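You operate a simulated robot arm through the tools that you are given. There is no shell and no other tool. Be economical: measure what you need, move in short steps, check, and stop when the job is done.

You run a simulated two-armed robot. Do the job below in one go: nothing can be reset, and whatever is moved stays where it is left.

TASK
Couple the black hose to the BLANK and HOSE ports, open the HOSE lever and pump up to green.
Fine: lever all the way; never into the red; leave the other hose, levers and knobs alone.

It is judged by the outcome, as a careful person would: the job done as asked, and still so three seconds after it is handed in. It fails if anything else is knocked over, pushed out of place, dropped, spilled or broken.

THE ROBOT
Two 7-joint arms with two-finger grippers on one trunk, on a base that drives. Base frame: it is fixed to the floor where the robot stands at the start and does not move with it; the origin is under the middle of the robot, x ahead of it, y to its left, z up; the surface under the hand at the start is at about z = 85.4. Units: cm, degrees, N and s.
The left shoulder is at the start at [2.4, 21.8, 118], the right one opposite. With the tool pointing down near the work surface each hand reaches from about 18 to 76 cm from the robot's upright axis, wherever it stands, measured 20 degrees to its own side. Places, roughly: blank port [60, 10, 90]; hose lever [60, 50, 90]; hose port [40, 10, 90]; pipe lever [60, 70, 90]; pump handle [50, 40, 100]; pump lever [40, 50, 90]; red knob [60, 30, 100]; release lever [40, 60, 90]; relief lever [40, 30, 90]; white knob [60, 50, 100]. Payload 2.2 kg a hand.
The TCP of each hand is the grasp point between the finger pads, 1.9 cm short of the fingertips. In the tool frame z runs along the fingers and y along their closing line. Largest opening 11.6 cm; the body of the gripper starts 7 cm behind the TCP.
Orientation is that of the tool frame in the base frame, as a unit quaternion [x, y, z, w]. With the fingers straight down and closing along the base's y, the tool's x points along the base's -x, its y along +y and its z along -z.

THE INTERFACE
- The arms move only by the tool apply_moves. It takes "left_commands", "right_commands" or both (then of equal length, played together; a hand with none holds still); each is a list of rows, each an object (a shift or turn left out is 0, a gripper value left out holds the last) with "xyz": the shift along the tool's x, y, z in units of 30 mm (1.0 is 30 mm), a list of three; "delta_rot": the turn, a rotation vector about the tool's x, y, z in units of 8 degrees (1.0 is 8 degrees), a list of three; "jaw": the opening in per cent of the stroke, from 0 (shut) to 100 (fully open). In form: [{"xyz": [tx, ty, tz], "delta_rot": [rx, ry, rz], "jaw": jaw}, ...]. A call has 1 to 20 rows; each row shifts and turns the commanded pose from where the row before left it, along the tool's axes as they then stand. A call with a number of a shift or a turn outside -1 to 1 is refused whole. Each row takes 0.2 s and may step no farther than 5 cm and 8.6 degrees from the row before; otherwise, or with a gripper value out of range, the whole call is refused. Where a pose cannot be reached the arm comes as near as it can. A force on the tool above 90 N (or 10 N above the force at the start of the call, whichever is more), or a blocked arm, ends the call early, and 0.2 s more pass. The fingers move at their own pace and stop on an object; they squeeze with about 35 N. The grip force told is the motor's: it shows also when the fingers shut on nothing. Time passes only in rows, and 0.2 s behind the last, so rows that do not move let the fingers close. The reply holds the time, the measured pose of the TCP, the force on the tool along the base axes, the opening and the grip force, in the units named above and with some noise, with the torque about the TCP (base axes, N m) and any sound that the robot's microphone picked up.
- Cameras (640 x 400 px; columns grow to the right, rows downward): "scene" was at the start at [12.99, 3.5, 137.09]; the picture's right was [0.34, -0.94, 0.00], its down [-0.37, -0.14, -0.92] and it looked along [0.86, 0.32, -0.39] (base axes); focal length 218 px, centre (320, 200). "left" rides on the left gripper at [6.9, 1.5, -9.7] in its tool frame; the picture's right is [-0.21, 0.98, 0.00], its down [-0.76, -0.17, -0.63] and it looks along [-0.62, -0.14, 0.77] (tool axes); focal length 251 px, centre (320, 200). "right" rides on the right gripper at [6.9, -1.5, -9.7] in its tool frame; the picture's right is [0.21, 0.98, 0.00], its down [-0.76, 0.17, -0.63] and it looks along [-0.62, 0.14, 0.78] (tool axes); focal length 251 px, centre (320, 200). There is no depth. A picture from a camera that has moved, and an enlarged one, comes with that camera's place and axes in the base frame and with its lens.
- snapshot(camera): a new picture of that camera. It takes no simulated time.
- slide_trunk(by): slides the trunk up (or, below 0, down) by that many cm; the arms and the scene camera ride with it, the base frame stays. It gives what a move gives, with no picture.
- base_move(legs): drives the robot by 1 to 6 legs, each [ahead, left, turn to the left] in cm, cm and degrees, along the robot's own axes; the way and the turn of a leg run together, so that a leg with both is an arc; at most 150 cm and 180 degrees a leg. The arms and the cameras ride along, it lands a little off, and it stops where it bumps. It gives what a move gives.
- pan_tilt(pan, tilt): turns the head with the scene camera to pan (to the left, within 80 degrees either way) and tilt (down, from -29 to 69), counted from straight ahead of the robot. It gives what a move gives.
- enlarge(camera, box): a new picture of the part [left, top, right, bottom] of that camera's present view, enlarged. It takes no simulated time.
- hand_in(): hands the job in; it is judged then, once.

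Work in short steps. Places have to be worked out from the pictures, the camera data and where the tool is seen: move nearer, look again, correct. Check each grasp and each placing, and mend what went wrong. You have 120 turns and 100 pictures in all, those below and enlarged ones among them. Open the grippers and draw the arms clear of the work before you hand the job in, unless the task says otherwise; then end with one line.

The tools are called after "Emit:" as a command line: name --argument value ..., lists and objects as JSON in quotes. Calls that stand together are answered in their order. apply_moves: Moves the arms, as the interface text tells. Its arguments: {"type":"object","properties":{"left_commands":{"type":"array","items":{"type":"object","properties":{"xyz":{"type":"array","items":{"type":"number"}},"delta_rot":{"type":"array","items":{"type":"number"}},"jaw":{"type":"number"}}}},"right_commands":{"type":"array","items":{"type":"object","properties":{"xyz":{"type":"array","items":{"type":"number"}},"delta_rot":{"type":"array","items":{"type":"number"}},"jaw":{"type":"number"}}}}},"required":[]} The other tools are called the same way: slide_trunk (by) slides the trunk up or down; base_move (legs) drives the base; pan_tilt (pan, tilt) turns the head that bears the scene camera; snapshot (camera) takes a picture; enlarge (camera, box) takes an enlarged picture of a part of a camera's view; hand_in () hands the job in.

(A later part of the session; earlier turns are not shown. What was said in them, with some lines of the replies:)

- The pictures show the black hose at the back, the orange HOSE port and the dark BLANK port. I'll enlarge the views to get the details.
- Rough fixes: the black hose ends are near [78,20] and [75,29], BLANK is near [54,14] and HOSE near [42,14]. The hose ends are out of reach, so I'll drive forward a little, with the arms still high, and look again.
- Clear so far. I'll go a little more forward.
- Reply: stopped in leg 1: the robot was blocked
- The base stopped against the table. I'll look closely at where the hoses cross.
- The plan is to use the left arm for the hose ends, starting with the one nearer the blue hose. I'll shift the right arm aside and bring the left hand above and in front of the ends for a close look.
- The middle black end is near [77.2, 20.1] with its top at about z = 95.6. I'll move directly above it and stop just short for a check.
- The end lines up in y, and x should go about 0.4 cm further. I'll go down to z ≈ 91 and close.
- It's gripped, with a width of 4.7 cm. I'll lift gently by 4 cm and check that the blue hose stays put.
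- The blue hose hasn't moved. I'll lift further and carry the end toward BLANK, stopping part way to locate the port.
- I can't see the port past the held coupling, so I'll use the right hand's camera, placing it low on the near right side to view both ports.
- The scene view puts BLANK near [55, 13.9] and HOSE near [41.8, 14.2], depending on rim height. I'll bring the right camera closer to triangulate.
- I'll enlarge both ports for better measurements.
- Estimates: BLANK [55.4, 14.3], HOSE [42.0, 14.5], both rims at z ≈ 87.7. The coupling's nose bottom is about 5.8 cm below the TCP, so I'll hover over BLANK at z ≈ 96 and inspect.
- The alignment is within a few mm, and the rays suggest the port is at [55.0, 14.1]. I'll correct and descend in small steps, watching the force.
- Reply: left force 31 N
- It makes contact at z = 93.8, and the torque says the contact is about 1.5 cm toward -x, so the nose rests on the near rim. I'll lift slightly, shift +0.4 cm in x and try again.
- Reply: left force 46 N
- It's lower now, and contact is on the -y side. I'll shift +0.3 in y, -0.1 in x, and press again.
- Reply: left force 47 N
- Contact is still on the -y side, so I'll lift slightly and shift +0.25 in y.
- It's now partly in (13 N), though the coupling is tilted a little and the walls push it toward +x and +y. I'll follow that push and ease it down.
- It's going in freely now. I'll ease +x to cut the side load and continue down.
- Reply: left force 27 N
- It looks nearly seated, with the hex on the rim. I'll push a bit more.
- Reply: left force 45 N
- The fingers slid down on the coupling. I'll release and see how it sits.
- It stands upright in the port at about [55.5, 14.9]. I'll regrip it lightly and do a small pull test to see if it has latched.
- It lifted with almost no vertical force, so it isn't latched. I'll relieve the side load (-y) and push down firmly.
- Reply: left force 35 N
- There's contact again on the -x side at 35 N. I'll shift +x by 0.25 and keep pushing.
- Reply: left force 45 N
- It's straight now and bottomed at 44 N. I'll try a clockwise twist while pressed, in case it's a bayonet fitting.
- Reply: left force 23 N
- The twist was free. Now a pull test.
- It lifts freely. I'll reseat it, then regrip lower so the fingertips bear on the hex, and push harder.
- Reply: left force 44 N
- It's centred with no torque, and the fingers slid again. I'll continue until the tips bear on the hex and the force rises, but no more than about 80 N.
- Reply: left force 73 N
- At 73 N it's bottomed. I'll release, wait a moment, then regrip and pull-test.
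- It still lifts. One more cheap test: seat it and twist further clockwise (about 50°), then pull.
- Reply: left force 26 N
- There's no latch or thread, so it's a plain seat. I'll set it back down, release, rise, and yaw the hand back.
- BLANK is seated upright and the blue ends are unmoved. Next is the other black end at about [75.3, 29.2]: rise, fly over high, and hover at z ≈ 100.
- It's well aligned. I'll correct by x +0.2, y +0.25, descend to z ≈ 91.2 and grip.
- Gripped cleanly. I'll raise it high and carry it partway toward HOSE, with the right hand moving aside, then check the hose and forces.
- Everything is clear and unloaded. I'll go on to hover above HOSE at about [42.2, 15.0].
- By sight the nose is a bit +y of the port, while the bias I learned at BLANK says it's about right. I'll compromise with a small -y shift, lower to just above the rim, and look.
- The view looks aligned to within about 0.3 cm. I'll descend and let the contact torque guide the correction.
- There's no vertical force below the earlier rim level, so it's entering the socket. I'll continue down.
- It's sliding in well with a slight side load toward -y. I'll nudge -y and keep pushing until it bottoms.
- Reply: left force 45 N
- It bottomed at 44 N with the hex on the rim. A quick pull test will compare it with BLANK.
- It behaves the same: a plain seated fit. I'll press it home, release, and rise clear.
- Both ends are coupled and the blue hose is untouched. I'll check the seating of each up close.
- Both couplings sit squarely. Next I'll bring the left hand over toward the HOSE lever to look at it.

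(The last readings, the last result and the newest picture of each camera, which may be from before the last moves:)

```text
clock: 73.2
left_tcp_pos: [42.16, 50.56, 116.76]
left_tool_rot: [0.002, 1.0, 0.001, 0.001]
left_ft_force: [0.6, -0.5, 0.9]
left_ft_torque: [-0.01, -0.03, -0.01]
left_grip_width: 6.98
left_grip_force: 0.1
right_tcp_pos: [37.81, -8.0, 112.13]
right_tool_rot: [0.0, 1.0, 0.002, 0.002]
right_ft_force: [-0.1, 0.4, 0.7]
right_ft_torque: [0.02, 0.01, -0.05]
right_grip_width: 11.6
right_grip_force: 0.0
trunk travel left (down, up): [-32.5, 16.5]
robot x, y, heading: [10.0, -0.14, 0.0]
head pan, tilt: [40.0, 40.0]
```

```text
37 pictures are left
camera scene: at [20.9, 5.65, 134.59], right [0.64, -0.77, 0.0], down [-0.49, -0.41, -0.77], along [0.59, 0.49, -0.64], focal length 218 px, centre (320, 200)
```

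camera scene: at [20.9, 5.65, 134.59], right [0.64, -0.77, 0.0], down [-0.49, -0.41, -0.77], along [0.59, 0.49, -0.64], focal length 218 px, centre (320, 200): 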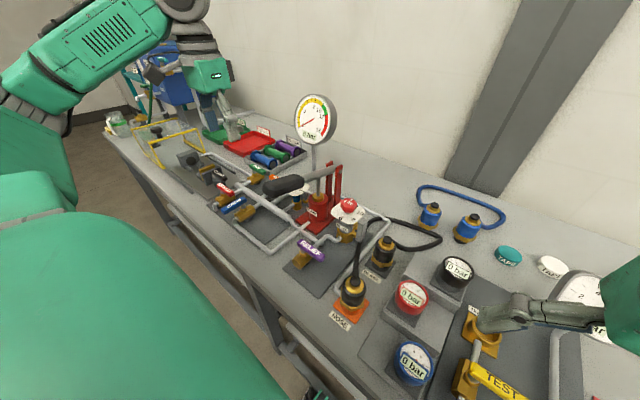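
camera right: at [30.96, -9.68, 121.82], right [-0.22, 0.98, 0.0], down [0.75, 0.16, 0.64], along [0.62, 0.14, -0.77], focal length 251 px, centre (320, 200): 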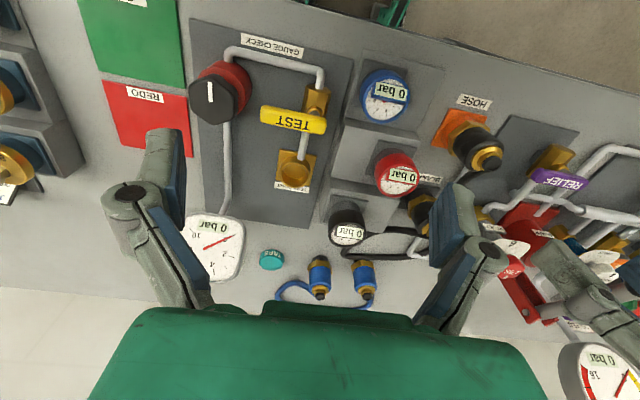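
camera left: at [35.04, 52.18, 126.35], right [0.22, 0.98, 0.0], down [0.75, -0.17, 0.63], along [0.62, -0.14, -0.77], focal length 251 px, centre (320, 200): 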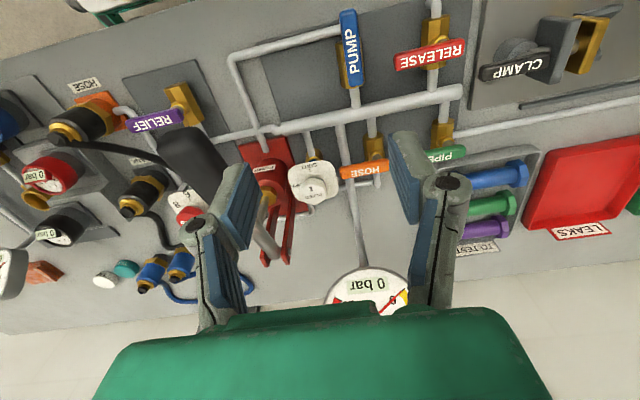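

I'll zoom into the HOSE lever and the pump.

Emit:
enlarge --camera "left" --box '[220, 60, 480, 270]'

Emit:
enlarge --camera "scene" --box '[190, 140, 380, 280]'

```text
1.90 times, centred on (350, 165) of left
camera zoom: at [35.04, 52.2, 126.32], right [0.22, 0.98, 0.0], down [0.75, -0.17, 0.63], along [0.62, -0.14, -0.77], focal length 479 px, centre (263, 267)
```

zoom: 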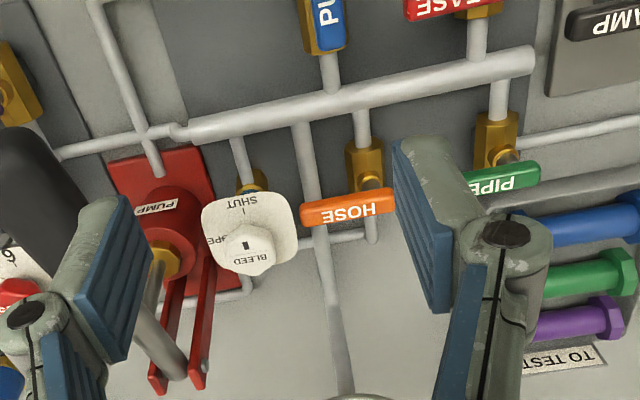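

```text
2.86 times, centred on (285, 210) of scene
camera zoom: at [20.9, 5.65, 134.59], right [0.64, -0.77, 0.0], down [-0.49, -0.41, -0.77], along [0.59, 0.49, -0.64], focal length 622 px, centre (420, 171)
```

zoom: 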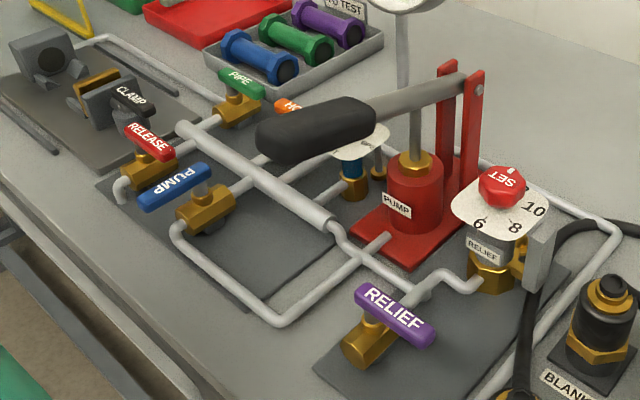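

The HOSE handle is orange, lies along y from about [58,51] to [58,59] at z ≈ 91–92, and its stem is near [57.3,57]. By analogy with the open PUMP lever it should swing toward the robot (-x). I'll move closer with the jaws closed to refine this.

Emit:
apply_moves --left_commands '[{"xyz": [-0.8, 0, 0.7], "jaw": 0}, {"xyz": [-0.8, 0, 0.7]}, {"xyz": [-0.6, 0, 0.7]}, {"xyz": [0, 0, 0.7]}, {"xyz": [0, 0, 0]}]'

Emit:
snapshot --camera "left"

```text
clock: 74.5
left_tcp_pos: [48.65, 50.66, 108.26]
left_tool_rot: [0.002, 1.0, 0.001, 0.001]
left_ft_force: [0.1, 0.4, 0.2]
left_ft_torque: [0.0, 0.02, -0.01]
left_grip_width: 0.01
left_grip_force: 28.2
right_tcp_pos: [37.97, -8.08, 112.1]
right_tool_rot: [0.0, 1.0, 0.002, 0.002]
right_ft_force: [-0.7, -0.2, 0.5]
right_ft_torque: [0.0, 0.0, -0.01]
right_grip_width: 11.58
right_grip_force: 0.0
trunk travel left (down, up): [-32.5, 16.5]
robot x, y, heading: [10.22, -0.08, -0.1]
head pan, tilt: [40.0, 40.0]
```

```text
34 pictures are left
camera left: at [41.65, 52.25, 117.95], right [0.22, 0.98, 0.0], down [0.75, -0.17, 0.64], along [0.62, -0.14, -0.77], focal length 251 px, centre (320, 200)
```

left: 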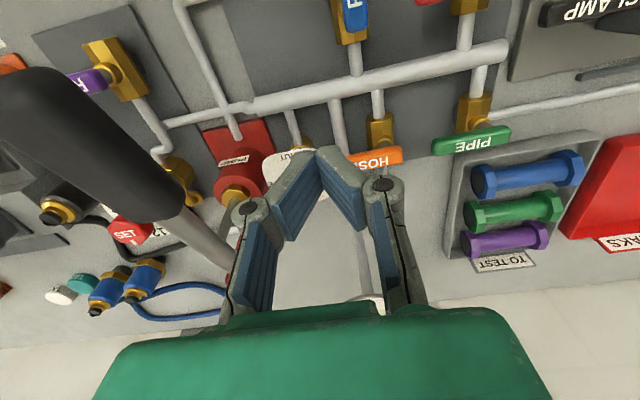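

The handle seems to run along x ≈ 57.7 with its top near z ≈ 92. I'll go past it to x ≈ 60.5, tilt the hand back 16° to stay clear of the gauge, and lower to z ≈ 97 for a look.

Emit:
apply_moves --left_commands '[{"xyz": [-0.8, 0.15, 0]}, {"xyz": [-0.8, 0.15, 0]}, {"xyz": [-0.8, 0.15, 0], "delta_rot": [0, -1, 0]}, {"xyz": [-0.79, 0.15, -0.11], "delta_rot": [0, -1, 0]}, {"xyz": [-0.76, 0, 0.22]}, {"xyz": [0.23, 0, 0.8]}, {"xyz": [0.23, 0, 0.8]}, {"xyz": [0.23, 0, 0.8]}, {"xyz": [0.23, 0, 0.8]}, {"xyz": [0, 0, 0]}]'

Emit:
snapshot --camera "left"

Emit:
enlarge --camera "scene" --box '[190, 80, 380, 240]'

```text
clock: 76.7
left_tcp_pos: [60.63, 52.52, 99.06]
left_tool_rot: [0.001, 0.99, 0.001, 0.141]
left_ft_force: [0.0, -0.2, -0.1]
left_ft_torque: [0.01, -0.02, 0.02]
left_grip_width: 0.0
left_grip_force: 28.9
right_tcp_pos: [37.83, -8.06, 112.11]
right_tool_rot: [0.0, 1.0, 0.001, 0.002]
right_ft_force: [-0.4, 0.4, 1.1]
right_ft_torque: [0.0, 0.0, -0.03]
right_grip_width: 11.59
right_grip_force: 0.1
trunk travel left (down, up): [-32.5, 16.5]
robot x, y, heading: [10.0, 0.14, 0.6]
head pan, tilt: [40.0, 40.0]
```

```text
33 pictures are left
camera left: at [51.11, 54.01, 106.33], right [0.21, 0.98, 0.06], down [0.55, -0.17, 0.82], along [0.81, -0.14, -0.57], focal length 251 px, centre (320, 200)
```

left: 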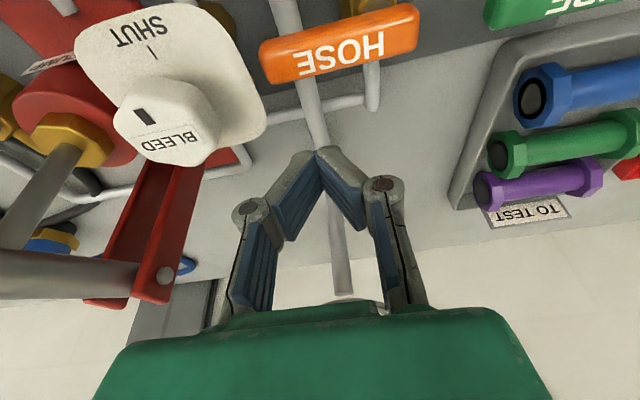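

```text
2.50 times, centred on (285, 160) of scene
camera zoom: at [20.95, 5.68, 134.59], right [0.64, -0.77, 0.0], down [-0.49, -0.41, -0.76], along [0.58, 0.49, -0.64], focal length 545 px, centre (408, 300)
```

zoom: 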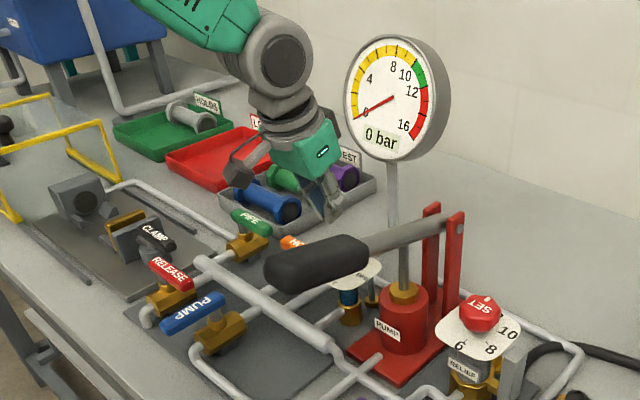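

The view shows the handle's +x edge at x ≈ 58.7 and its y span as 50.3–58.6. The bleed dial reaches close to the finger's knuckle, so I'll untilt and yaw the hand 90° so the fingers are narrow in y.

Emit:
apply_moves --left_commands '[{"xyz": [0, 0.3, 0], "delta_rot": [0, 1, 0]}, {"xyz": [0, 0.2, 0], "delta_rot": [0, 1, 0]}, {"delta_rot": [0, 0, 0.95]}, {"delta_rot": [0, 0, 0.95]}, {"delta_rot": [0, 0, 0.95]}, {"delta_rot": [0, 0, 0.95]}, {"delta_rot": [0, 0, 0.95]}, {"delta_rot": [0, 0, 0.95]}, {"delta_rot": [0, 0, 0.95]}, {"delta_rot": [0, 0, 0.95]}, {"delta_rot": [0, 0, 0.95]}, {"delta_rot": [0, 0, 0.95]}, {"delta_rot": [0, 0, 0.95]}, {"delta_rot": [0, 0, 0.8]}, {"xyz": [0, 0, 0]}]'

Emit:
snapshot --camera "left"

```text
clock: 79.8
left_tcp_pos: [60.6, 53.97, 98.82]
left_tool_rot: [0.709, 0.705, 0.002, 0.0]
left_ft_force: [0.1, -0.6, 0.9]
left_ft_torque: [0.01, 0.0, -0.04]
left_grip_width: 0.02
left_grip_force: 28.9
right_tcp_pos: [37.94, -8.1, 112.11]
right_tool_rot: [0.0, 1.0, 0.002, 0.002]
right_ft_force: [0.0, -0.3, 0.5]
right_ft_torque: [0.01, 0.0, 0.0]
right_grip_width: 11.57
right_grip_force: 0.0
trunk travel left (down, up): [-32.5, 16.5]
robot x, y, heading: [10.48, 0.37, 0.2]
head pan, tilt: [40.0, 40.0]
```

```text
31 pictures are left
camera left: at [61.95, 60.89, 108.64], right [0.98, -0.22, 0.0], down [-0.17, -0.76, 0.63], along [-0.14, -0.62, -0.78], focal length 251 px, centre (320, 200)
```

left: 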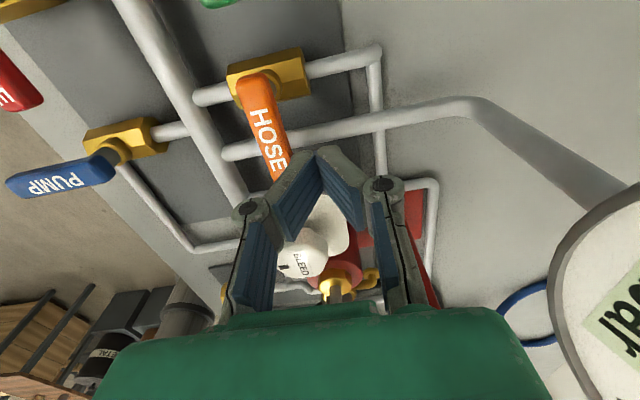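

This is a clear view: the stem is at about [56.9, 57.2] and the open PUMP lever points toward the robot, which confirms the swing direction. I'll lower beside the handle and start pushing toward -x.

Emit:
apply_moves --left_commands '[{"xyz": [0, 0, 0.7]}, {"xyz": [0, 0, 0.7]}, {"xyz": [0, 0, 0.65]}, {"xyz": [0, -0.3, 0]}, {"xyz": [0, -0.3, 0]}, {"xyz": [-0.1, -0.25, 0]}, {"xyz": [-0.1, -0.25, 0]}, {"xyz": [0, 0, 0]}]'

Emit:
snapshot --camera "left"

```text
clock: 81.7
left_tcp_pos: [57.15, 53.37, 92.76]
left_tool_rot: [0.708, 0.707, 0.002, 0.001]
left_ft_force: [0.7, -0.3, -0.5]
left_ft_torque: [0.0, 0.02, 0.0]
left_grip_width: 0.01
left_grip_force: 28.7
right_tcp_pos: [37.93, -8.13, 112.11]
right_tool_rot: [0.0, 1.0, 0.002, 0.002]
right_ft_force: [1.3, -0.2, 1.2]
right_ft_torque: [-0.02, -0.02, 0.01]
right_grip_width: 11.58
right_grip_force: 0.1
trunk travel left (down, up): [-32.5, 16.5]
robot x, y, heading: [10.43, 0.32, 0.3]
head pan, tilt: [40.0, 40.0]
```

```text
30 pictures are left
camera left: at [58.64, 60.33, 102.48], right [0.98, -0.22, 0.0], down [-0.17, -0.76, 0.63], along [-0.13, -0.62, -0.78], focal length 251 px, centre (320, 200)
```

left: 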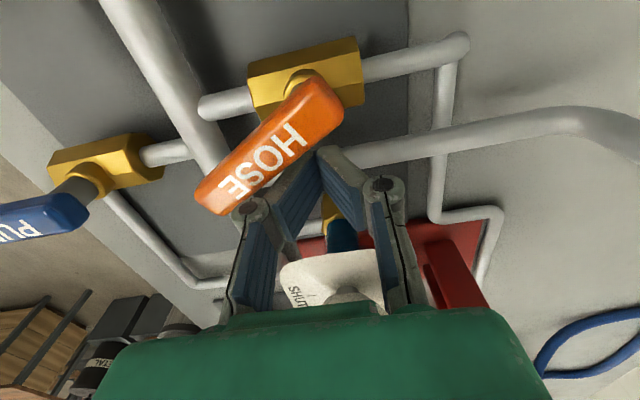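

The lever swings easily. I'll continue around the arc to the stop.

Emit:
apply_moves --left_commands '[{"xyz": [0, -0.3, 0]}, {"xyz": [0, -0.3, 0]}, {"xyz": [0.15, -0.3, 0]}, {"xyz": [0.2, -0.27, 0]}, {"xyz": [0.25, -0.15, 0]}, {"xyz": [0.25, -0.1, 0]}, {"xyz": [0.2, 0, 0]}, {"xyz": [0, 0, 0]}]'

Emit:
snapshot --camera "left"

```text
clock: 83.3
left_tcp_pos: [53.01, 54.83, 93.14]
left_tool_rot: [0.713, 0.701, -0.002, 0.014]
left_ft_force: [14.6, -32.2, -2.6]
left_ft_torque: [0.18, 0.02, 0.15]
left_grip_width: 0.0
left_grip_force: 28.3
right_tcp_pos: [37.17, -8.21, 112.14]
right_tool_rot: [0.001, 1.0, 0.003, 0.005]
right_ft_force: [-0.8, 0.5, 0.6]
right_ft_torque: [-0.08, -0.06, 0.01]
right_grip_width: 11.59
right_grip_force: 0.1
trunk travel left (down, up): [-32.5, 16.5]
robot x, y, heading: [9.94, 0.39, -0.2]
head pan, tilt: [40.0, 40.0]
stopped in row 8 (left hand): the force on the tool passed its limit at 91 N (the readings are from after the stop); the commanded pose is now the measured one
```

```text
29 pictures are left
camera left: at [54.33, 61.92, 102.55], right [0.97, -0.23, 0.02], down [-0.19, -0.74, 0.65], along [-0.13, -0.63, -0.76], focal length 251 px, centre (320, 200)
```

left: 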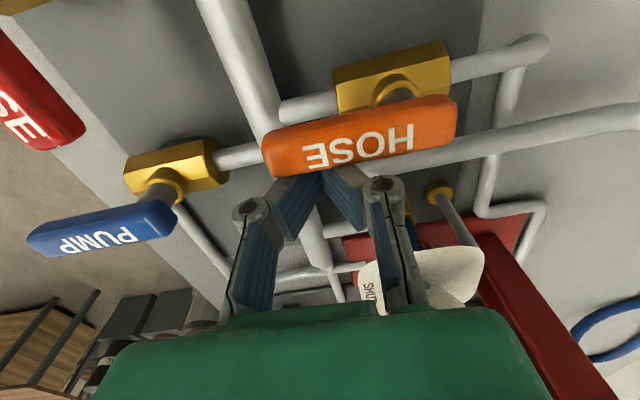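

The HOSE lever is parallel to its pipe and hard on its stop, as PUMP is. I'll back off, rise, and yaw back to normal.

Emit:
apply_moves --left_commands '[{"xyz": [-0.3, 0, 0]}, {"xyz": [0, 0, -0.8]}, {"xyz": [0, 0, -0.9]}, {"xyz": [0, 0, -0.9]}, {"xyz": [0, 0, -0.9]}, {"xyz": [0, 0, -0.9]}, {"xyz": [0, 0, -0.9]}, {"xyz": [0, 0, -0.9]}, {"xyz": [0, 0, -0.9], "delta_rot": [0, 0, -0.95]}, {"delta_rot": [0, 0, -0.95]}, {"delta_rot": [0, 0, -0.95]}, {"delta_rot": [0, 0, -0.95]}, {"delta_rot": [0, 0, -0.95]}, {"delta_rot": [0, 0, -0.95]}, {"delta_rot": [0, 0, -0.95]}, {"delta_rot": [0, 0, -0.95]}, {"delta_rot": [0, 0, -0.95]}, {"delta_rot": [0, 0, -0.95]}, {"delta_rot": [0, 0, -0.95]}, {"delta_rot": [0, 0, -0.8]}]'

Emit:
snapshot --camera "left"

Emit:
enlarge --camera "scene" --box '[190, 80, 380, 260]'

```text
clock: 87.5
left_tcp_pos: [52.74, 54.79, 114.06]
left_tool_rot: [0.006, 1.0, -0.008, 0.005]
left_ft_force: [0.1, -0.3, 0.5]
left_ft_torque: [0.03, 0.01, -0.01]
left_grip_width: 0.0
left_grip_force: 28.0
right_tcp_pos: [37.49, -8.33, 112.09]
right_tool_rot: [0.001, 1.0, 0.002, 0.003]
right_ft_force: [0.4, 0.4, -0.4]
right_ft_torque: [0.01, 0.02, 0.01]
right_grip_width: 11.59
right_grip_force: 0.0
trunk travel left (down, up): [-32.5, 16.5]
robot x, y, heading: [10.17, 0.24, -0.2]
head pan, tilt: [40.0, 40.0]
```

```text
28 pictures are left
camera left: at [45.64, 56.51, 123.68], right [0.23, 0.97, -0.01], down [0.75, -0.17, 0.64], along [0.62, -0.16, -0.77], focal length 251 px, centre (320, 200)
```

left: 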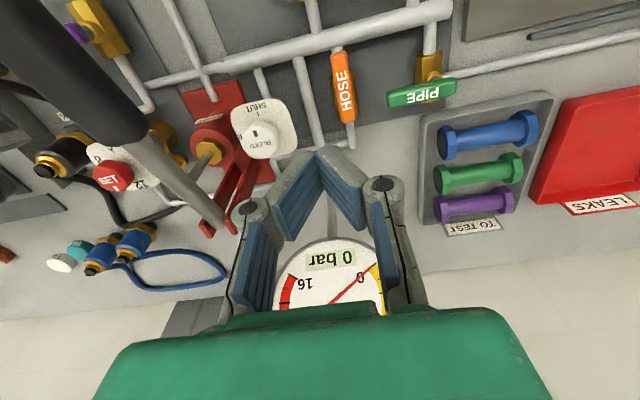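

```text
2.22 times, centred on (285, 170) of scene
camera zoom: at [20.89, 5.51, 134.52], right [0.64, -0.77, 0.0], down [-0.49, -0.41, -0.77], along [0.59, 0.49, -0.64], focal length 484 px, centre (398, 267)
```

zoom: 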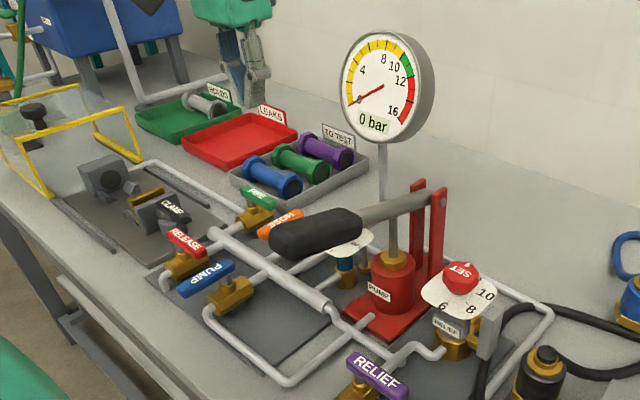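

The HOSE lever is open and the gauge reads 0. Now I'll move above the pump handle grip, estimated at [44.5, 38.4, 105], with open jaws and look.

Emit:
apply_moves --left_commands '[{"xyz": [0.3, 0, -0.8], "jaw": 75}, {"xyz": [0.45, -0.8, -0.5]}, {"xyz": [0.4, -0.93, 0]}, {"xyz": [0.4, -0.93, 0]}, {"xyz": [0.4, -0.93, 0]}, {"xyz": [0.4, -0.93, 0]}, {"xyz": [0.4, -0.93, 0]}, {"xyz": [0, 0, 0]}]'

Emit:
snapshot --camera "left"

Emit:
enlarge --camera "scene" --box '[190, 80, 380, 260]'

```text
clock: 89.3
left_tcp_pos: [44.28, 38.75, 117.9]
left_tool_rot: [0.004, 1.0, -0.02, 0.004]
left_ft_force: [-0.1, 0.0, -0.1]
left_ft_torque: [0.05, 0.01, 0.0]
left_grip_width: 8.71
left_grip_force: 0.0
right_tcp_pos: [37.43, -8.14, 112.13]
right_tool_rot: [0.002, 1.0, 0.002, 0.004]
right_ft_force: [-0.4, -0.2, 0.4]
right_ft_torque: [-0.02, 0.04, 0.0]
right_grip_width: 11.59
right_grip_force: 0.1
trunk travel left (down, up): [-32.5, 16.5]
robot x, y, heading: [10.03, 0.16, -0.1]
head pan, tilt: [40.0, 40.0]
```

```text
26 pictures are left
camera left: at [37.01, 40.74, 127.49], right [0.22, 0.97, -0.04], down [0.75, -0.15, 0.65], along [0.62, -0.17, -0.76], focal length 251 px, centre (320, 200)
```

left: 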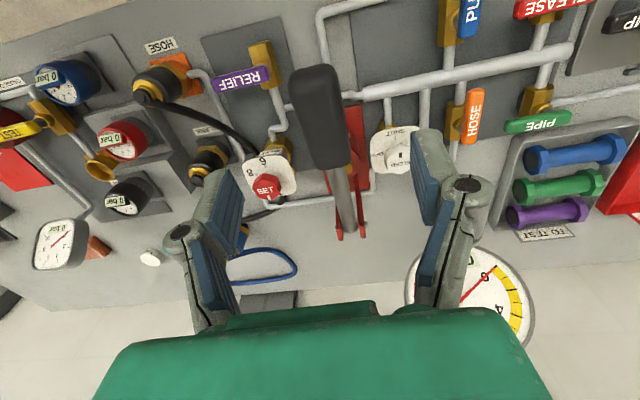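

```text
2.22 times, centred on (285, 170) of scene
camera zoom: at [21.83, 4.46, 134.88], right [0.51, -0.86, 0.0], down [-0.53, -0.31, -0.79], along [0.68, 0.4, -0.61], focal length 484 px, centre (398, 267)
```

zoom: 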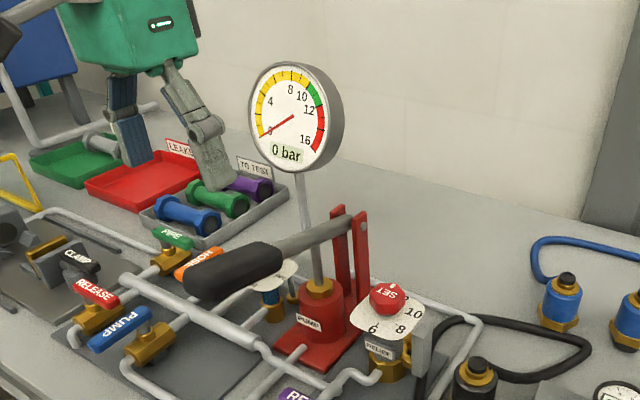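

The scene camera's aim shifted, so the left arm is probably brushing the head. I'll pan the head back toward the centre to give it room.

Emit:
pan_tilt --pan 15 --tilt 32

Emit:
snapshot --camera "scene"

```text
clock: 90.2
left_tcp_pos: [44.26, 38.7, 118.1]
left_tool_rot: [0.007, 1.0, -0.008, 0.005]
left_ft_force: [0.7, -0.1, -0.4]
left_ft_torque: [-0.01, 0.0, 0.02]
left_grip_width: 8.71
left_grip_force: 0.1
right_tcp_pos: [37.42, -8.26, 112.06]
right_tool_rot: [0.001, 1.0, 0.003, 0.003]
right_ft_force: [0.2, 0.0, -0.3]
right_ft_torque: [-0.02, 0.03, 0.03]
right_grip_width: 11.59
right_grip_force: 0.1
trunk travel left (down, up): [-32.5, 16.5]
robot x, y, heading: [9.99, 0.26, -0.0]
head pan, tilt: [15.0, 32.0]
```

```text
24 pictures are left
camera scene: at [22.97, 2.35, 135.73], right [0.26, -0.97, 0.0], down [-0.51, -0.14, -0.85], along [0.82, 0.22, -0.53], focal length 218 px, centre (320, 200)
```

scene: 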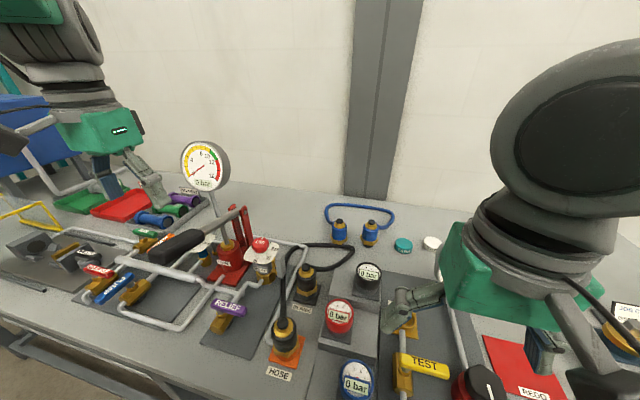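

The contact is cleared and the gauge is visible. I'll go down onto the handle grip and close gently.

Emit:
apply_moves --left_commands '[{"xyz": [-0.2, -0.13, 0.8], "jaw": 65}, {"xyz": [0, 0, 0.9]}, {"xyz": [0, 0, 0.9]}, {"xyz": [0, 0, 0.9]}, {"xyz": [0, 0, 0.9]}, {"xyz": [0, 0, 0]}, {"jaw": 10}, {"jaw": 10}, {"jaw": 10}]'

Emit:
snapshot --camera "left"

Emit:
enlarge --camera "scene" --box '[100, 120, 300, 300]'

```text
clock: 92.2
left_tcp_pos: [44.94, 38.06, 104.83]
left_tool_rot: [0.007, 1.0, -0.008, 0.005]
left_ft_force: [-0.6, -0.3, -1.7]
left_ft_torque: [0.01, -0.44, -0.02]
left_grip_width: 4.12
left_grip_force: 44.7
right_tcp_pos: [37.39, -8.25, 112.07]
right_tool_rot: [0.002, 1.0, 0.003, 0.003]
right_ft_force: [-0.1, -0.7, -0.9]
right_ft_torque: [-0.01, -0.03, -0.01]
right_grip_width: 11.59
right_grip_force: 0.0
trunk travel left (down, up): [-32.5, 16.5]
robot x, y, heading: [10.16, 0.14, 0.2]
head pan, tilt: [15.0, 32.0]
```

```text
23 pictures are left
camera left: at [37.83, 39.82, 114.5], right [0.23, 0.97, -0.01], down [0.75, -0.17, 0.64], along [0.62, -0.16, -0.77], focal length 251 px, centre (320, 200)
```

left: 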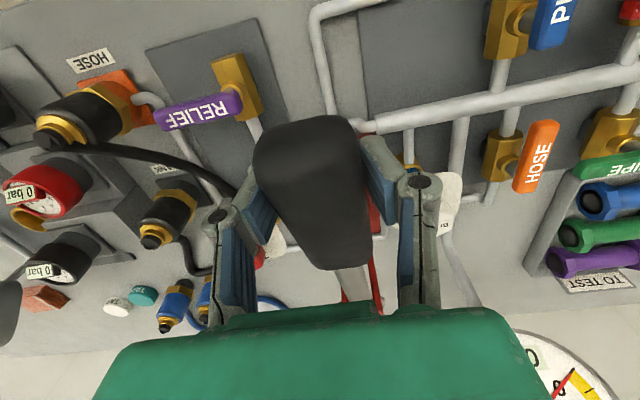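

```text
2.22 times, centred on (200, 210) of scene
camera zoom: at [22.99, 2.38, 135.73], right [0.26, -0.97, 0.0], down [-0.51, -0.14, -0.85], along [0.82, 0.22, -0.53], focal length 484 px, centre (587, 178)
```

zoom: 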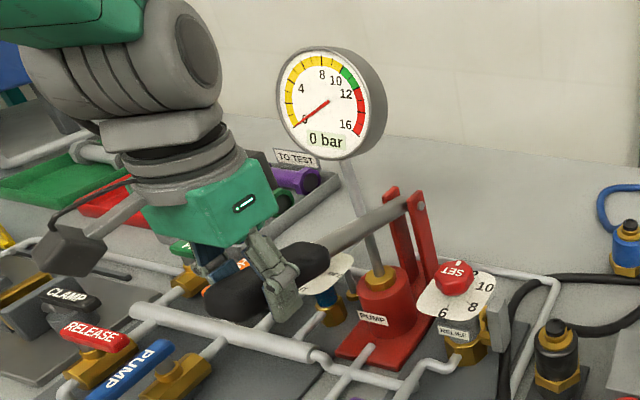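

The handle is gripped at 4.1 cm wide. I'll do a gentle trial down-stroke of 4 cm and read the force and gauge.

Emit:
apply_moves --left_commands '[{"xyz": [0, 0, 0.33]}, {"xyz": [0, 0, 0.33]}, {"xyz": [0, 0, 0.33]}, {"xyz": [0, 0, 0.33]}, {"xyz": [0, 0, 0]}]'

Emit:
enlarge --camera "scene" --box '[100, 120, 300, 300]'

```text
clock: 93.4
left_tcp_pos: [44.88, 38.05, 100.95]
left_tool_rot: [0.005, 1.0, -0.008, 0.004]
left_ft_force: [-11.0, 7.9, 4.6]
left_ft_torque: [0.02, -0.16, 1.18]
left_grip_width: 3.98
left_grip_force: 45.0
right_tcp_pos: [37.29, -8.11, 112.07]
right_tool_rot: [0.0, 1.0, 0.001, 0.003]
right_ft_force: [-0.2, -0.8, -1.2]
right_ft_torque: [-0.01, 0.01, 0.05]
right_grip_width: 11.6
right_grip_force: 0.0
trunk travel left (down, up): [-32.5, 16.5]
robot x, y, heading: [10.14, -0.57, -0.1]
head pan, tilt: [15.0, 32.0]
```

```text
2.22 times, centred on (200, 210) of scene
camera zoom: at [22.76, 2.47, 135.73], right [0.26, -0.97, 0.0], down [-0.51, -0.14, -0.85], along [0.82, 0.22, -0.53], focal length 484 px, centre (587, 178)
```

zoom: 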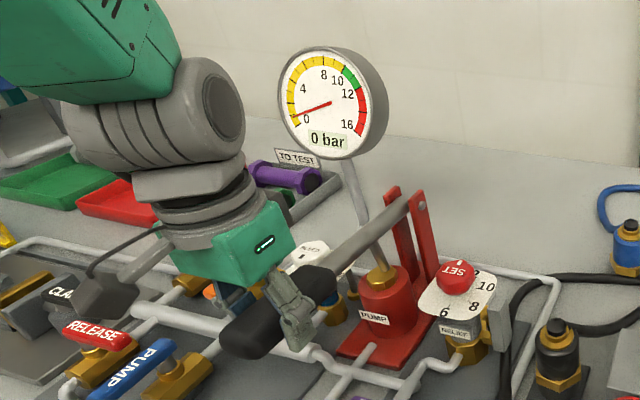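

The needle rose slightly with little force, so the pump works. I'll continue the stroke down.

Emit:
apply_moves --left_commands '[{"xyz": [0, 0, 0.33]}, {"xyz": [0, 0, 0.33]}, {"xyz": [0, 0, 0.33]}, {"xyz": [0, 0, 0]}]'

Emit:
enlarge --camera "scene" --box '[100, 120, 300, 300]'

```text
clock: 94.4
left_tcp_pos: [45.2, 37.92, 97.98]
left_tool_rot: [0.007, 1.0, -0.008, 0.006]
left_ft_force: [3.6, 11.4, 8.1]
left_ft_torque: [0.24, -0.92, 1.15]
left_grip_width: 3.9
left_grip_force: 44.3
right_tcp_pos: [37.38, -8.11, 112.12]
right_tool_rot: [0.001, 1.0, 0.001, 0.004]
right_ft_force: [-0.6, 0.1, -0.1]
right_ft_torque: [-0.03, -0.01, 0.01]
right_grip_width: 11.59
right_grip_force: 0.2
trunk travel left (down, up): [-32.5, 16.5]
robot x, y, heading: [9.88, 0.36, -0.2]
head pan, tilt: [15.0, 32.0]
```

```text
2.22 times, centred on (200, 210) of scene
camera zoom: at [22.98, 2.46, 135.73], right [0.26, -0.97, 0.0], down [-0.51, -0.14, -0.85], along [0.82, 0.22, -0.53], focal length 484 px, centre (587, 178)
```

zoom: 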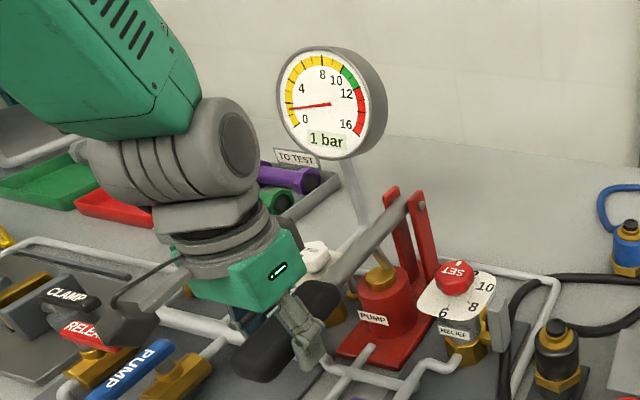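

The gauge reads 1 bar after about 7 cm of stroke. I'll do two full cycles and check.

Emit:
apply_moves --left_commands '[{"xyz": [0, 0, -0.6]}, {"xyz": [0, 0, -0.6]}, {"xyz": [0, 0, -0.6]}, {"xyz": [0, 0, -0.5]}, {"xyz": [0, 0, 0.6]}, {"xyz": [0, 0, 0.6]}, {"xyz": [0, 0, 0.6]}, {"xyz": [0, 0, 0.5]}, {"xyz": [0, 0, 0]}, {"xyz": [0, 0, -0.6]}, {"xyz": [0, 0, -0.6]}, {"xyz": [0, 0, -0.6]}, {"xyz": [0, 0, -0.5]}, {"xyz": [0, 0, 0.6]}, {"xyz": [0, 0, 0.6]}, {"xyz": [0, 0, 0.6]}, {"xyz": [0, 0, 0.5]}, {"xyz": [0, 0, 0]}]'

Emit:
enlarge --camera "scene" --box '[100, 120, 300, 300]'

```text
clock: 98.2
left_tcp_pos: [45.11, 37.81, 97.92]
left_tool_rot: [0.005, 1.0, -0.008, 0.004]
left_ft_force: [5.2, 9.0, 0.3]
left_ft_torque: [-0.05, 0.74, 1.48]
left_grip_width: 3.63
left_grip_force: 44.9
right_tcp_pos: [37.5, -8.03, 112.06]
right_tool_rot: [0.001, 1.0, 0.002, 0.002]
right_ft_force: [-0.4, -0.3, -0.9]
right_ft_torque: [-0.02, 0.01, -0.05]
right_grip_width: 11.58
right_grip_force: 0.1
trunk travel left (down, up): [-32.5, 16.5]
robot x, y, heading: [10.19, 0.19, -0.2]
head pan, tilt: [15.0, 32.0]
```

```text
2.22 times, centred on (200, 210) of scene
camera zoom: at [23.11, 2.51, 135.71], right [0.26, -0.97, 0.0], down [-0.51, -0.14, -0.85], along [0.82, 0.22, -0.53], focal length 484 px, centre (587, 178)
```

zoom: 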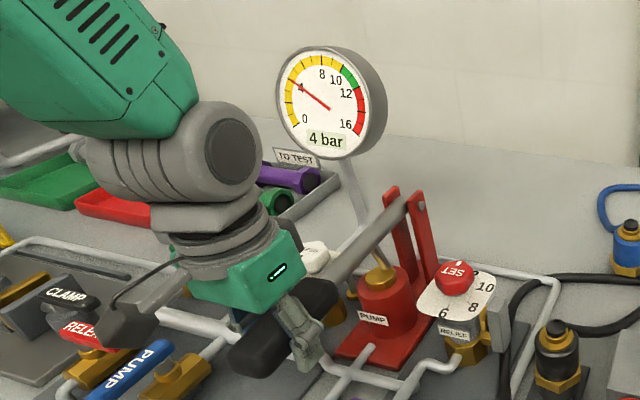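

It now reads 4 bar, about 1.4 bar per cycle. The grip is narrowing slightly, so I'll check the hand view before going on.

Emit:
snapshot --camera "left"

```text
18 pictures are left
camera left: at [37.91, 39.77, 107.57], right [0.23, 0.97, -0.01], down [0.75, -0.16, 0.64], along [0.62, -0.16, -0.77], focal length 251 px, centre (320, 200)
```

left: 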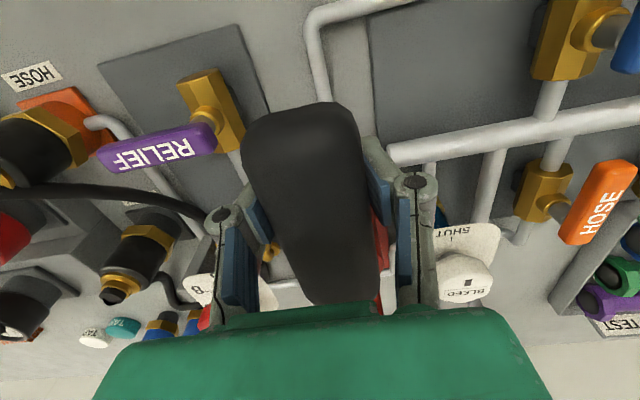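

The handle has slid a little deeper into the jaws but is secure. I'll do two more cycles.

Emit:
apply_moves --left_commands '[{"xyz": [0, 0, -0.6]}, {"xyz": [0, 0, -0.6]}, {"xyz": [0, 0, -0.6]}, {"xyz": [0, 0, -0.55]}, {"xyz": [0, 0, 0.6]}, {"xyz": [0, 0, 0.6]}, {"xyz": [0, 0, 0.6]}, {"xyz": [0, 0, 0.5]}, {"xyz": [0, 0, 0]}, {"xyz": [0, 0, -0.6]}, {"xyz": [0, 0, -0.6]}, {"xyz": [0, 0, -0.6]}, {"xyz": [0, 0, -0.55]}, {"xyz": [0, 0, 0.6]}, {"xyz": [0, 0, 0.6]}, {"xyz": [0, 0, 0.6]}, {"xyz": [0, 0, 0.5]}, {"xyz": [0, 0, 0]}]'

Emit:
enlarge --camera "scene" --box '[180, 130, 260, 200]'

```text
clock: 102.0
left_tcp_pos: [44.98, 37.98, 98.26]
left_tool_rot: [0.006, 1.0, -0.008, 0.004]
left_ft_force: [1.3, 9.2, 2.4]
left_ft_torque: [0.13, 0.14, 1.4]
left_grip_width: 3.7
left_grip_force: 44.9
right_tcp_pos: [37.47, -8.06, 112.0]
right_tool_rot: [0.001, 1.0, 0.002, 0.003]
right_ft_force: [0.7, 0.2, -0.4]
right_ft_torque: [-0.02, -0.02, 0.0]
right_grip_width: 11.62
right_grip_force: 0.0
trunk travel left (down, up): [-32.5, 16.5]
robot x, y, heading: [10.21, 0.05, -0.2]
head pan, tilt: [15.0, 32.0]
```

```text
5.71 times, centred on (220, 165) of scene
camera zoom: at [23.03, 2.49, 135.72], right [0.26, -0.97, 0.0], down [-0.51, -0.14, -0.85], along [0.82, 0.22, -0.53], focal length 1245 px, centre (891, 400)
```

zoom: 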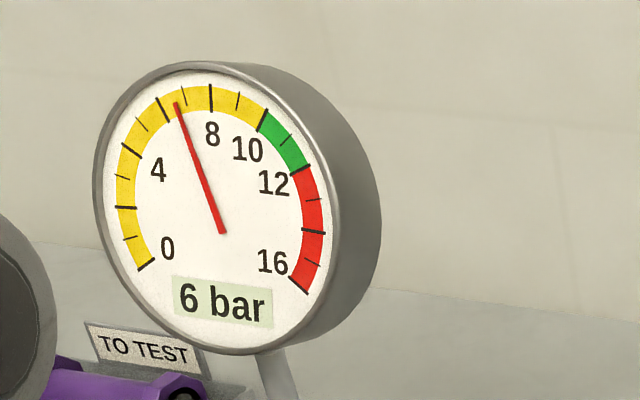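

It reads about 6.5 bar, with green running 10–12. Two more cycles should give about 9.

Emit:
apply_moves --left_commands '[{"xyz": [0, 0, -0.6]}, {"xyz": [0, 0, -0.6]}, {"xyz": [0, 0, -0.6]}, {"xyz": [0, 0, -0.5]}, {"xyz": [0, 0, 0.6]}, {"xyz": [0, 0, 0.6]}, {"xyz": [0, 0, 0.6]}, {"xyz": [0, 0, 0.5]}, {"xyz": [0, 0, 0]}, {"xyz": [0, 0, -0.6]}, {"xyz": [0, 0, -0.6]}, {"xyz": [0, 0, -0.6]}, {"xyz": [0, 0, -0.5]}, {"xyz": [0, 0, 0.6]}, {"xyz": [0, 0, 0.6]}, {"xyz": [0, 0, 0.6]}, {"xyz": [0, 0, 0.5]}, {"xyz": [0, 0, 0]}]'

Emit:
enlarge --camera "scene" --box '[180, 130, 260, 200]'

```text
clock: 105.8
left_tcp_pos: [45.03, 37.88, 98.2]
left_tool_rot: [0.006, 1.0, -0.007, 0.005]
left_ft_force: [1.5, 9.3, 0.7]
left_ft_torque: [0.06, 0.35, 1.61]
left_grip_width: 3.53
left_grip_force: 45.1
right_tcp_pos: [37.56, -8.0, 112.0]
right_tool_rot: [0.0, 1.0, 0.002, 0.003]
right_ft_force: [0.6, -0.3, -0.7]
right_ft_torque: [0.0, -0.01, -0.04]
right_grip_width: 11.6
right_grip_force: 0.0
trunk travel left (down, up): [-32.5, 16.5]
robot x, y, heading: [10.08, -0.18, 0.1]
head pan, tilt: [15.0, 32.0]
```

```text
5.71 times, centred on (220, 165) of scene
camera zoom: at [23.04, 2.52, 135.71], right [0.26, -0.97, 0.0], down [-0.51, -0.14, -0.85], along [0.82, 0.22, -0.53], focal length 1245 px, centre (891, 400)
```

zoom: 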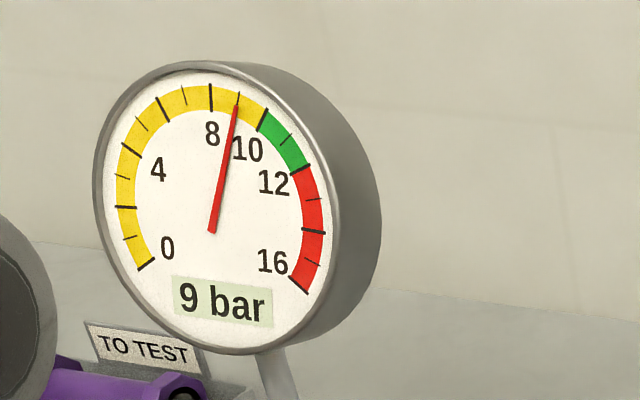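

Now 9 bar at about 1.25 per cycle. One more full cycle should give about 10.2.

Emit:
apply_moves --left_commands '[{"xyz": [0, 0, -0.6]}, {"xyz": [0, 0, -0.6]}, {"xyz": [0, 0, -0.6]}, {"xyz": [0, 0, -0.5]}, {"xyz": [0, 0, 0.6]}, {"xyz": [0, 0, 0.6]}, {"xyz": [0, 0, 0.6]}, {"xyz": [0, 0, 0.5]}, {"xyz": [0, 0, 0]}]'

Emit:
enlarge --camera "scene" --box '[180, 130, 260, 200]'

```text
clock: 107.8
left_tcp_pos: [44.98, 38.05, 98.17]
left_tool_rot: [0.006, 1.0, -0.007, 0.004]
left_ft_force: [-2.7, 8.5, 1.5]
left_ft_torque: [0.04, 0.31, 1.46]
left_grip_width: 3.73
left_grip_force: 45.1
right_tcp_pos: [37.54, -8.06, 111.98]
right_tool_rot: [0.001, 1.0, 0.002, 0.003]
right_ft_force: [0.0, 0.1, 0.2]
right_ft_torque: [-0.02, -0.01, 0.02]
right_grip_width: 11.58
right_grip_force: 0.0
trunk travel left (down, up): [-32.5, 16.5]
robot x, y, heading: [9.93, 0.28, -0.5]
head pan, tilt: [15.0, 32.0]
```

```text
5.71 times, centred on (220, 165) of scene
camera zoom: at [22.96, 2.5, 135.72], right [0.26, -0.97, 0.0], down [-0.51, -0.14, -0.85], along [0.82, 0.22, -0.53], focal length 1245 px, centre (891, 400)
```

zoom: 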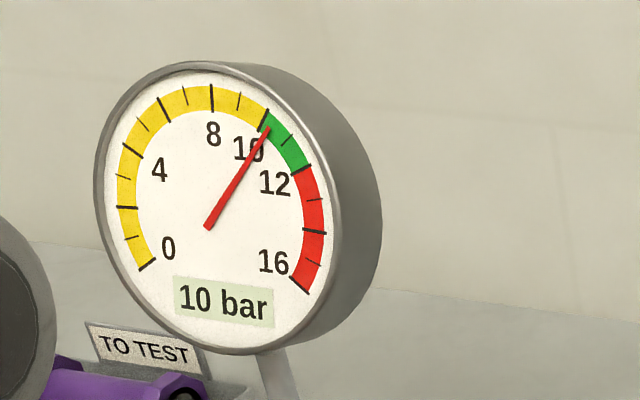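

It's just into green at about 10.2. A partial stroke of about 60% should bring it near 11.

Emit:
apply_moves --left_commands '[{"xyz": [0, 0, -0.5]}, {"xyz": [0, 0, -0.5]}, {"xyz": [0, 0, -0.4]}, {"xyz": [0, 0, 0.5]}, {"xyz": [0, 0, 0.5]}, {"xyz": [0, 0, 0.4]}, {"xyz": [0, 0, 0]}]'

Emit:
enlarge --camera "scene" --box '[180, 130, 260, 200]'

```text
clock: 109.4
left_tcp_pos: [44.98, 37.89, 98.39]
left_tool_rot: [0.006, 1.0, -0.008, 0.005]
left_ft_force: [-4.5, 12.7, 8.2]
left_ft_torque: [0.13, -0.98, 1.55]
left_grip_width: 3.42
left_grip_force: 45.1
right_tcp_pos: [37.3, -8.07, 112.07]
right_tool_rot: [0.001, 1.0, 0.002, 0.003]
right_ft_force: [0.6, 0.4, 0.1]
right_ft_torque: [-0.04, -0.02, -0.02]
right_grip_width: 11.62
right_grip_force: 0.1
trunk travel left (down, up): [-32.5, 16.5]
robot x, y, heading: [10.14, -0.25, -0.0]
head pan, tilt: [15.0, 32.0]
```

```text
5.71 times, centred on (220, 165) of scene
camera zoom: at [22.84, 2.51, 135.73], right [0.26, -0.97, 0.0], down [-0.51, -0.14, -0.85], along [0.82, 0.22, -0.53], focal length 1245 px, centre (891, 400)
```

zoom: 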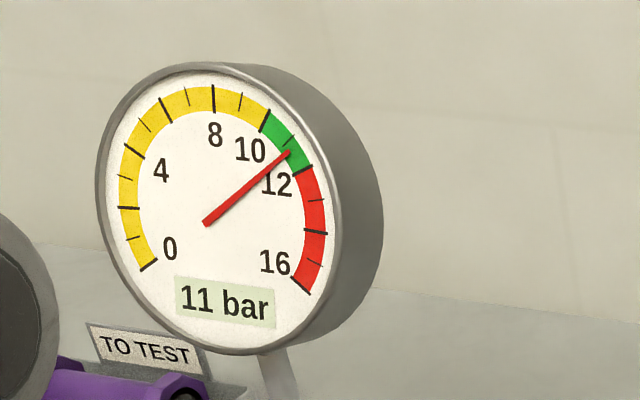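

The gauge shows about 11.2 bar, mid-green. I'll release the handle and lift straight off, then watch the pressure.

Emit:
apply_moves --left_commands '[{"jaw": 60}, {"jaw": 65}, {"xyz": [0, 0, 0]}, {"xyz": [0, 0, -0.6]}, {"xyz": [0, 0, -0.9]}, {"xyz": [0, 0, -0.9]}, {"xyz": [0, 0, -0.9]}, {"xyz": [0, 0, -0.9]}, {"xyz": [0, 0, -0.9]}, {"xyz": [0, 0, -0.9]}, {"xyz": [0, 0, -0.9]}, {"xyz": [0, 0, 0]}]'

Emit:
snapshot --camera "scene"

Emit:
enlarge --camera "scene" --box '[180, 130, 260, 200]'

```text
clock: 112.0
left_tcp_pos: [44.87, 38.26, 119.02]
left_tool_rot: [0.007, 1.0, -0.007, 0.004]
left_ft_force: [-0.2, -0.6, 0.3]
left_ft_torque: [-0.01, -0.02, 0.01]
left_grip_width: 7.56
left_grip_force: 0.1
right_tcp_pos: [37.47, -8.14, 112.13]
right_tool_rot: [0.0, 1.0, 0.002, 0.003]
right_ft_force: [0.7, 0.1, 0.2]
right_ft_torque: [0.0, -0.04, 0.03]
right_grip_width: 11.6
right_grip_force: 0.1
trunk travel left (down, up): [-32.5, 16.5]
robot x, y, heading: [10.21, -0.02, 0.0]
head pan, tilt: [15.0, 32.0]
```

```text
13 pictures are left
camera scene: at [22.98, 2.4, 135.73], right [0.26, -0.97, 0.0], down [-0.51, -0.14, -0.85], along [0.82, 0.22, -0.53], focal length 218 px, centre (320, 200)
```

scene: 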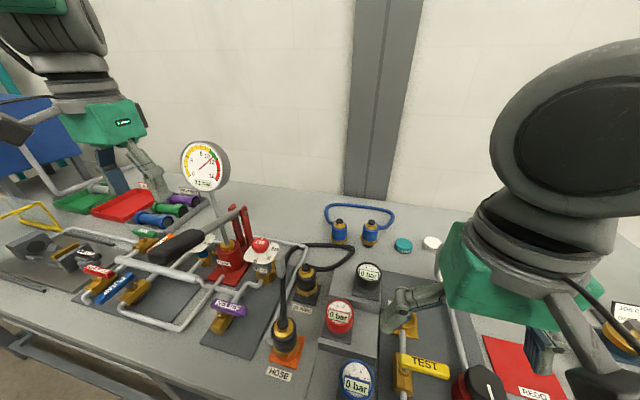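

```text
5.71 times, centred on (220, 165) of scene
camera zoom: at [22.98, 2.4, 135.73], right [0.26, -0.97, 0.0], down [-0.51, -0.14, -0.85], along [0.82, 0.22, -0.53], focal length 1245 px, centre (891, 400)
```

zoom: 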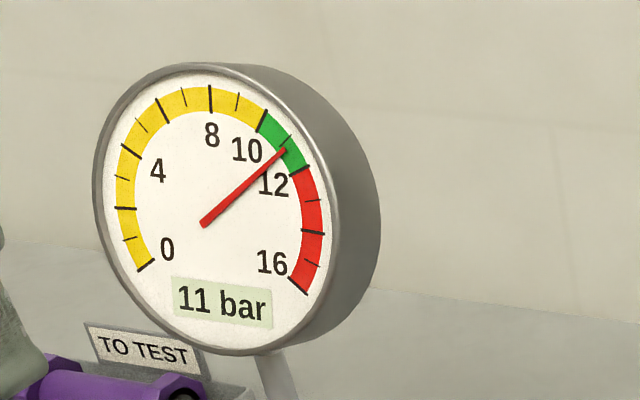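

Pressure holds at 11 and the handle is free. I'll draw both arms up clear, waiting a few seconds, then make a final check.

Emit:
apply_moves --left_commands '[{"xyz": [0, 0.3, -0.9]}, {"xyz": [0, 0.3, -0.9]}, {"xyz": [0, 0.3, -0.9]}, {"xyz": [0, 0.3, -0.9]}, {"xyz": [0, 0, 0]}, {"xyz": [0, 0, 0]}, {"xyz": [0, 0, 0]}, {"xyz": [0, 0, 0]}, {"xyz": [0, 0, 0]}, {"xyz": [0, 0, 0]}, {"xyz": [0, 0, 0]}, {"xyz": [0, 0, 0]}]' --right_commands '[{"xyz": [0, -0.3, -0.9]}, {"xyz": [0, -0.3, -0.9]}, {"xyz": [0, -0.3, -0.9]}, {"xyz": [0, -0.3, -0.9]}, {"xyz": [0, -0.3, -0.9]}, {"xyz": [0, -0.3, -0.9]}, {"xyz": [0, 0, 0]}, {"xyz": [0, 0, 0]}, {"xyz": [0, 0, 0]}, {"xyz": [0, 0, 0]}, {"xyz": [0, 0, 0]}, {"xyz": [0, 0, 0]}]'

Emit:
enlarge --camera "scene" --box '[60, 120, 320, 300]'

Emit:
enlarge --camera "scene" --box '[240, 190, 400, 370]'

Emit:
snapshot --camera "left"

```text
clock: 114.6
left_tcp_pos: [44.79, 41.96, 129.91]
left_tool_rot: [0.007, 1.0, -0.008, 0.004]
left_ft_force: [0.8, 0.1, 0.3]
left_ft_torque: [0.0, 0.0, 0.0]
left_grip_width: 7.53
left_grip_force: 0.1
right_tcp_pos: [37.45, -13.73, 128.24]
right_tool_rot: [0.001, 1.0, 0.001, 0.003]
right_ft_force: [0.5, -0.2, 0.0]
right_ft_torque: [-0.02, -0.02, 0.0]
right_grip_width: 11.59
right_grip_force: 0.0
trunk travel left (down, up): [-32.5, 16.5]
robot x, y, heading: [10.09, 0.07, -0.3]
head pan, tilt: [15.0, 32.0]
```

```text
2.22 times, centred on (190, 210) of scene
camera zoom: at [22.97, 2.36, 135.73], right [0.26, -0.97, 0.0], down [-0.51, -0.14, -0.85], along [0.82, 0.22, -0.53], focal length 484 px, centre (609, 178)
```

zoom: 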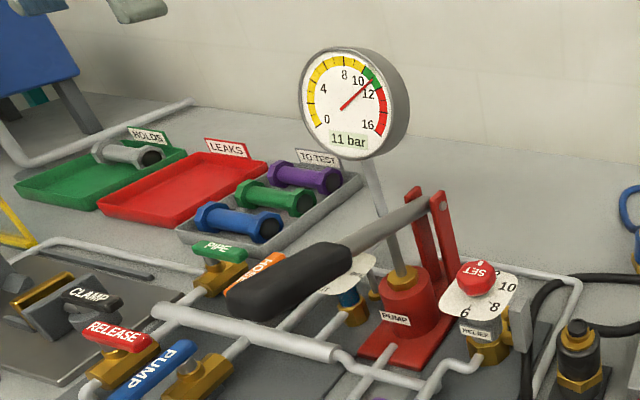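

```text
2.22 times, centred on (320, 280) of scene
camera zoom: at [22.97, 2.36, 135.73], right [0.26, -0.97, 0.0], down [-0.51, -0.14, -0.85], along [0.82, 0.22, -0.53], focal length 484 px, centre (320, 22)
```

zoom: 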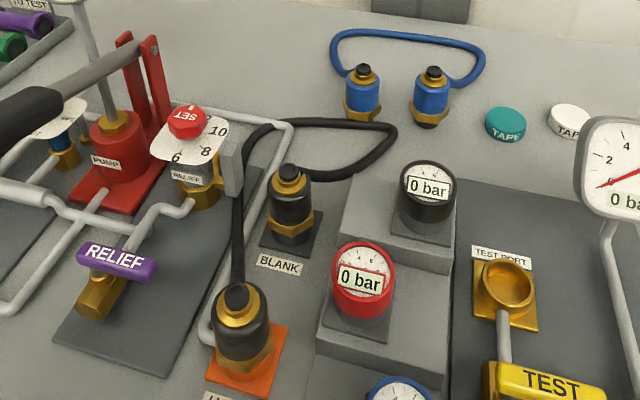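

```text
9 pictures are left
camera left: at [37.64, 43.71, 139.46], right [0.23, 0.97, -0.01], down [0.75, -0.17, 0.64], along [0.62, -0.16, -0.77], focal length 251 px, centre (320, 200)
```

left: 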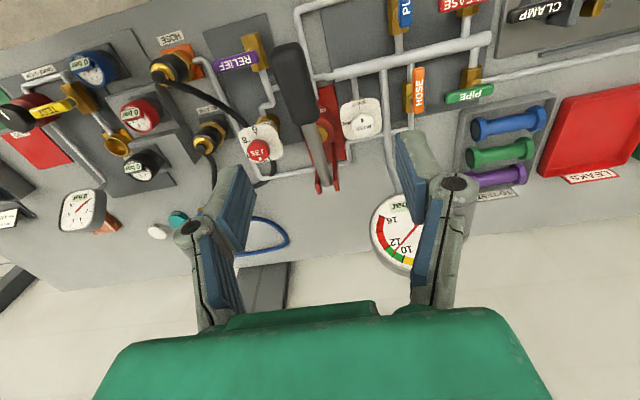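

The pressure holds at 11 bar in green and the HOSE lever is fully open. Both ends of the black hose are seated, and everything else is untouched with the arms clear, so I'm handing in.

Emit:
hand_in

```text
The job is handed in.
```

The black hose is seated in the BLANK and HOSE ports, though neither end clicked or locked. The HOSE lever is fully open, the gauge was holding at about 11 bar in the green, and I didn't touch the other hose, levers or knobs.
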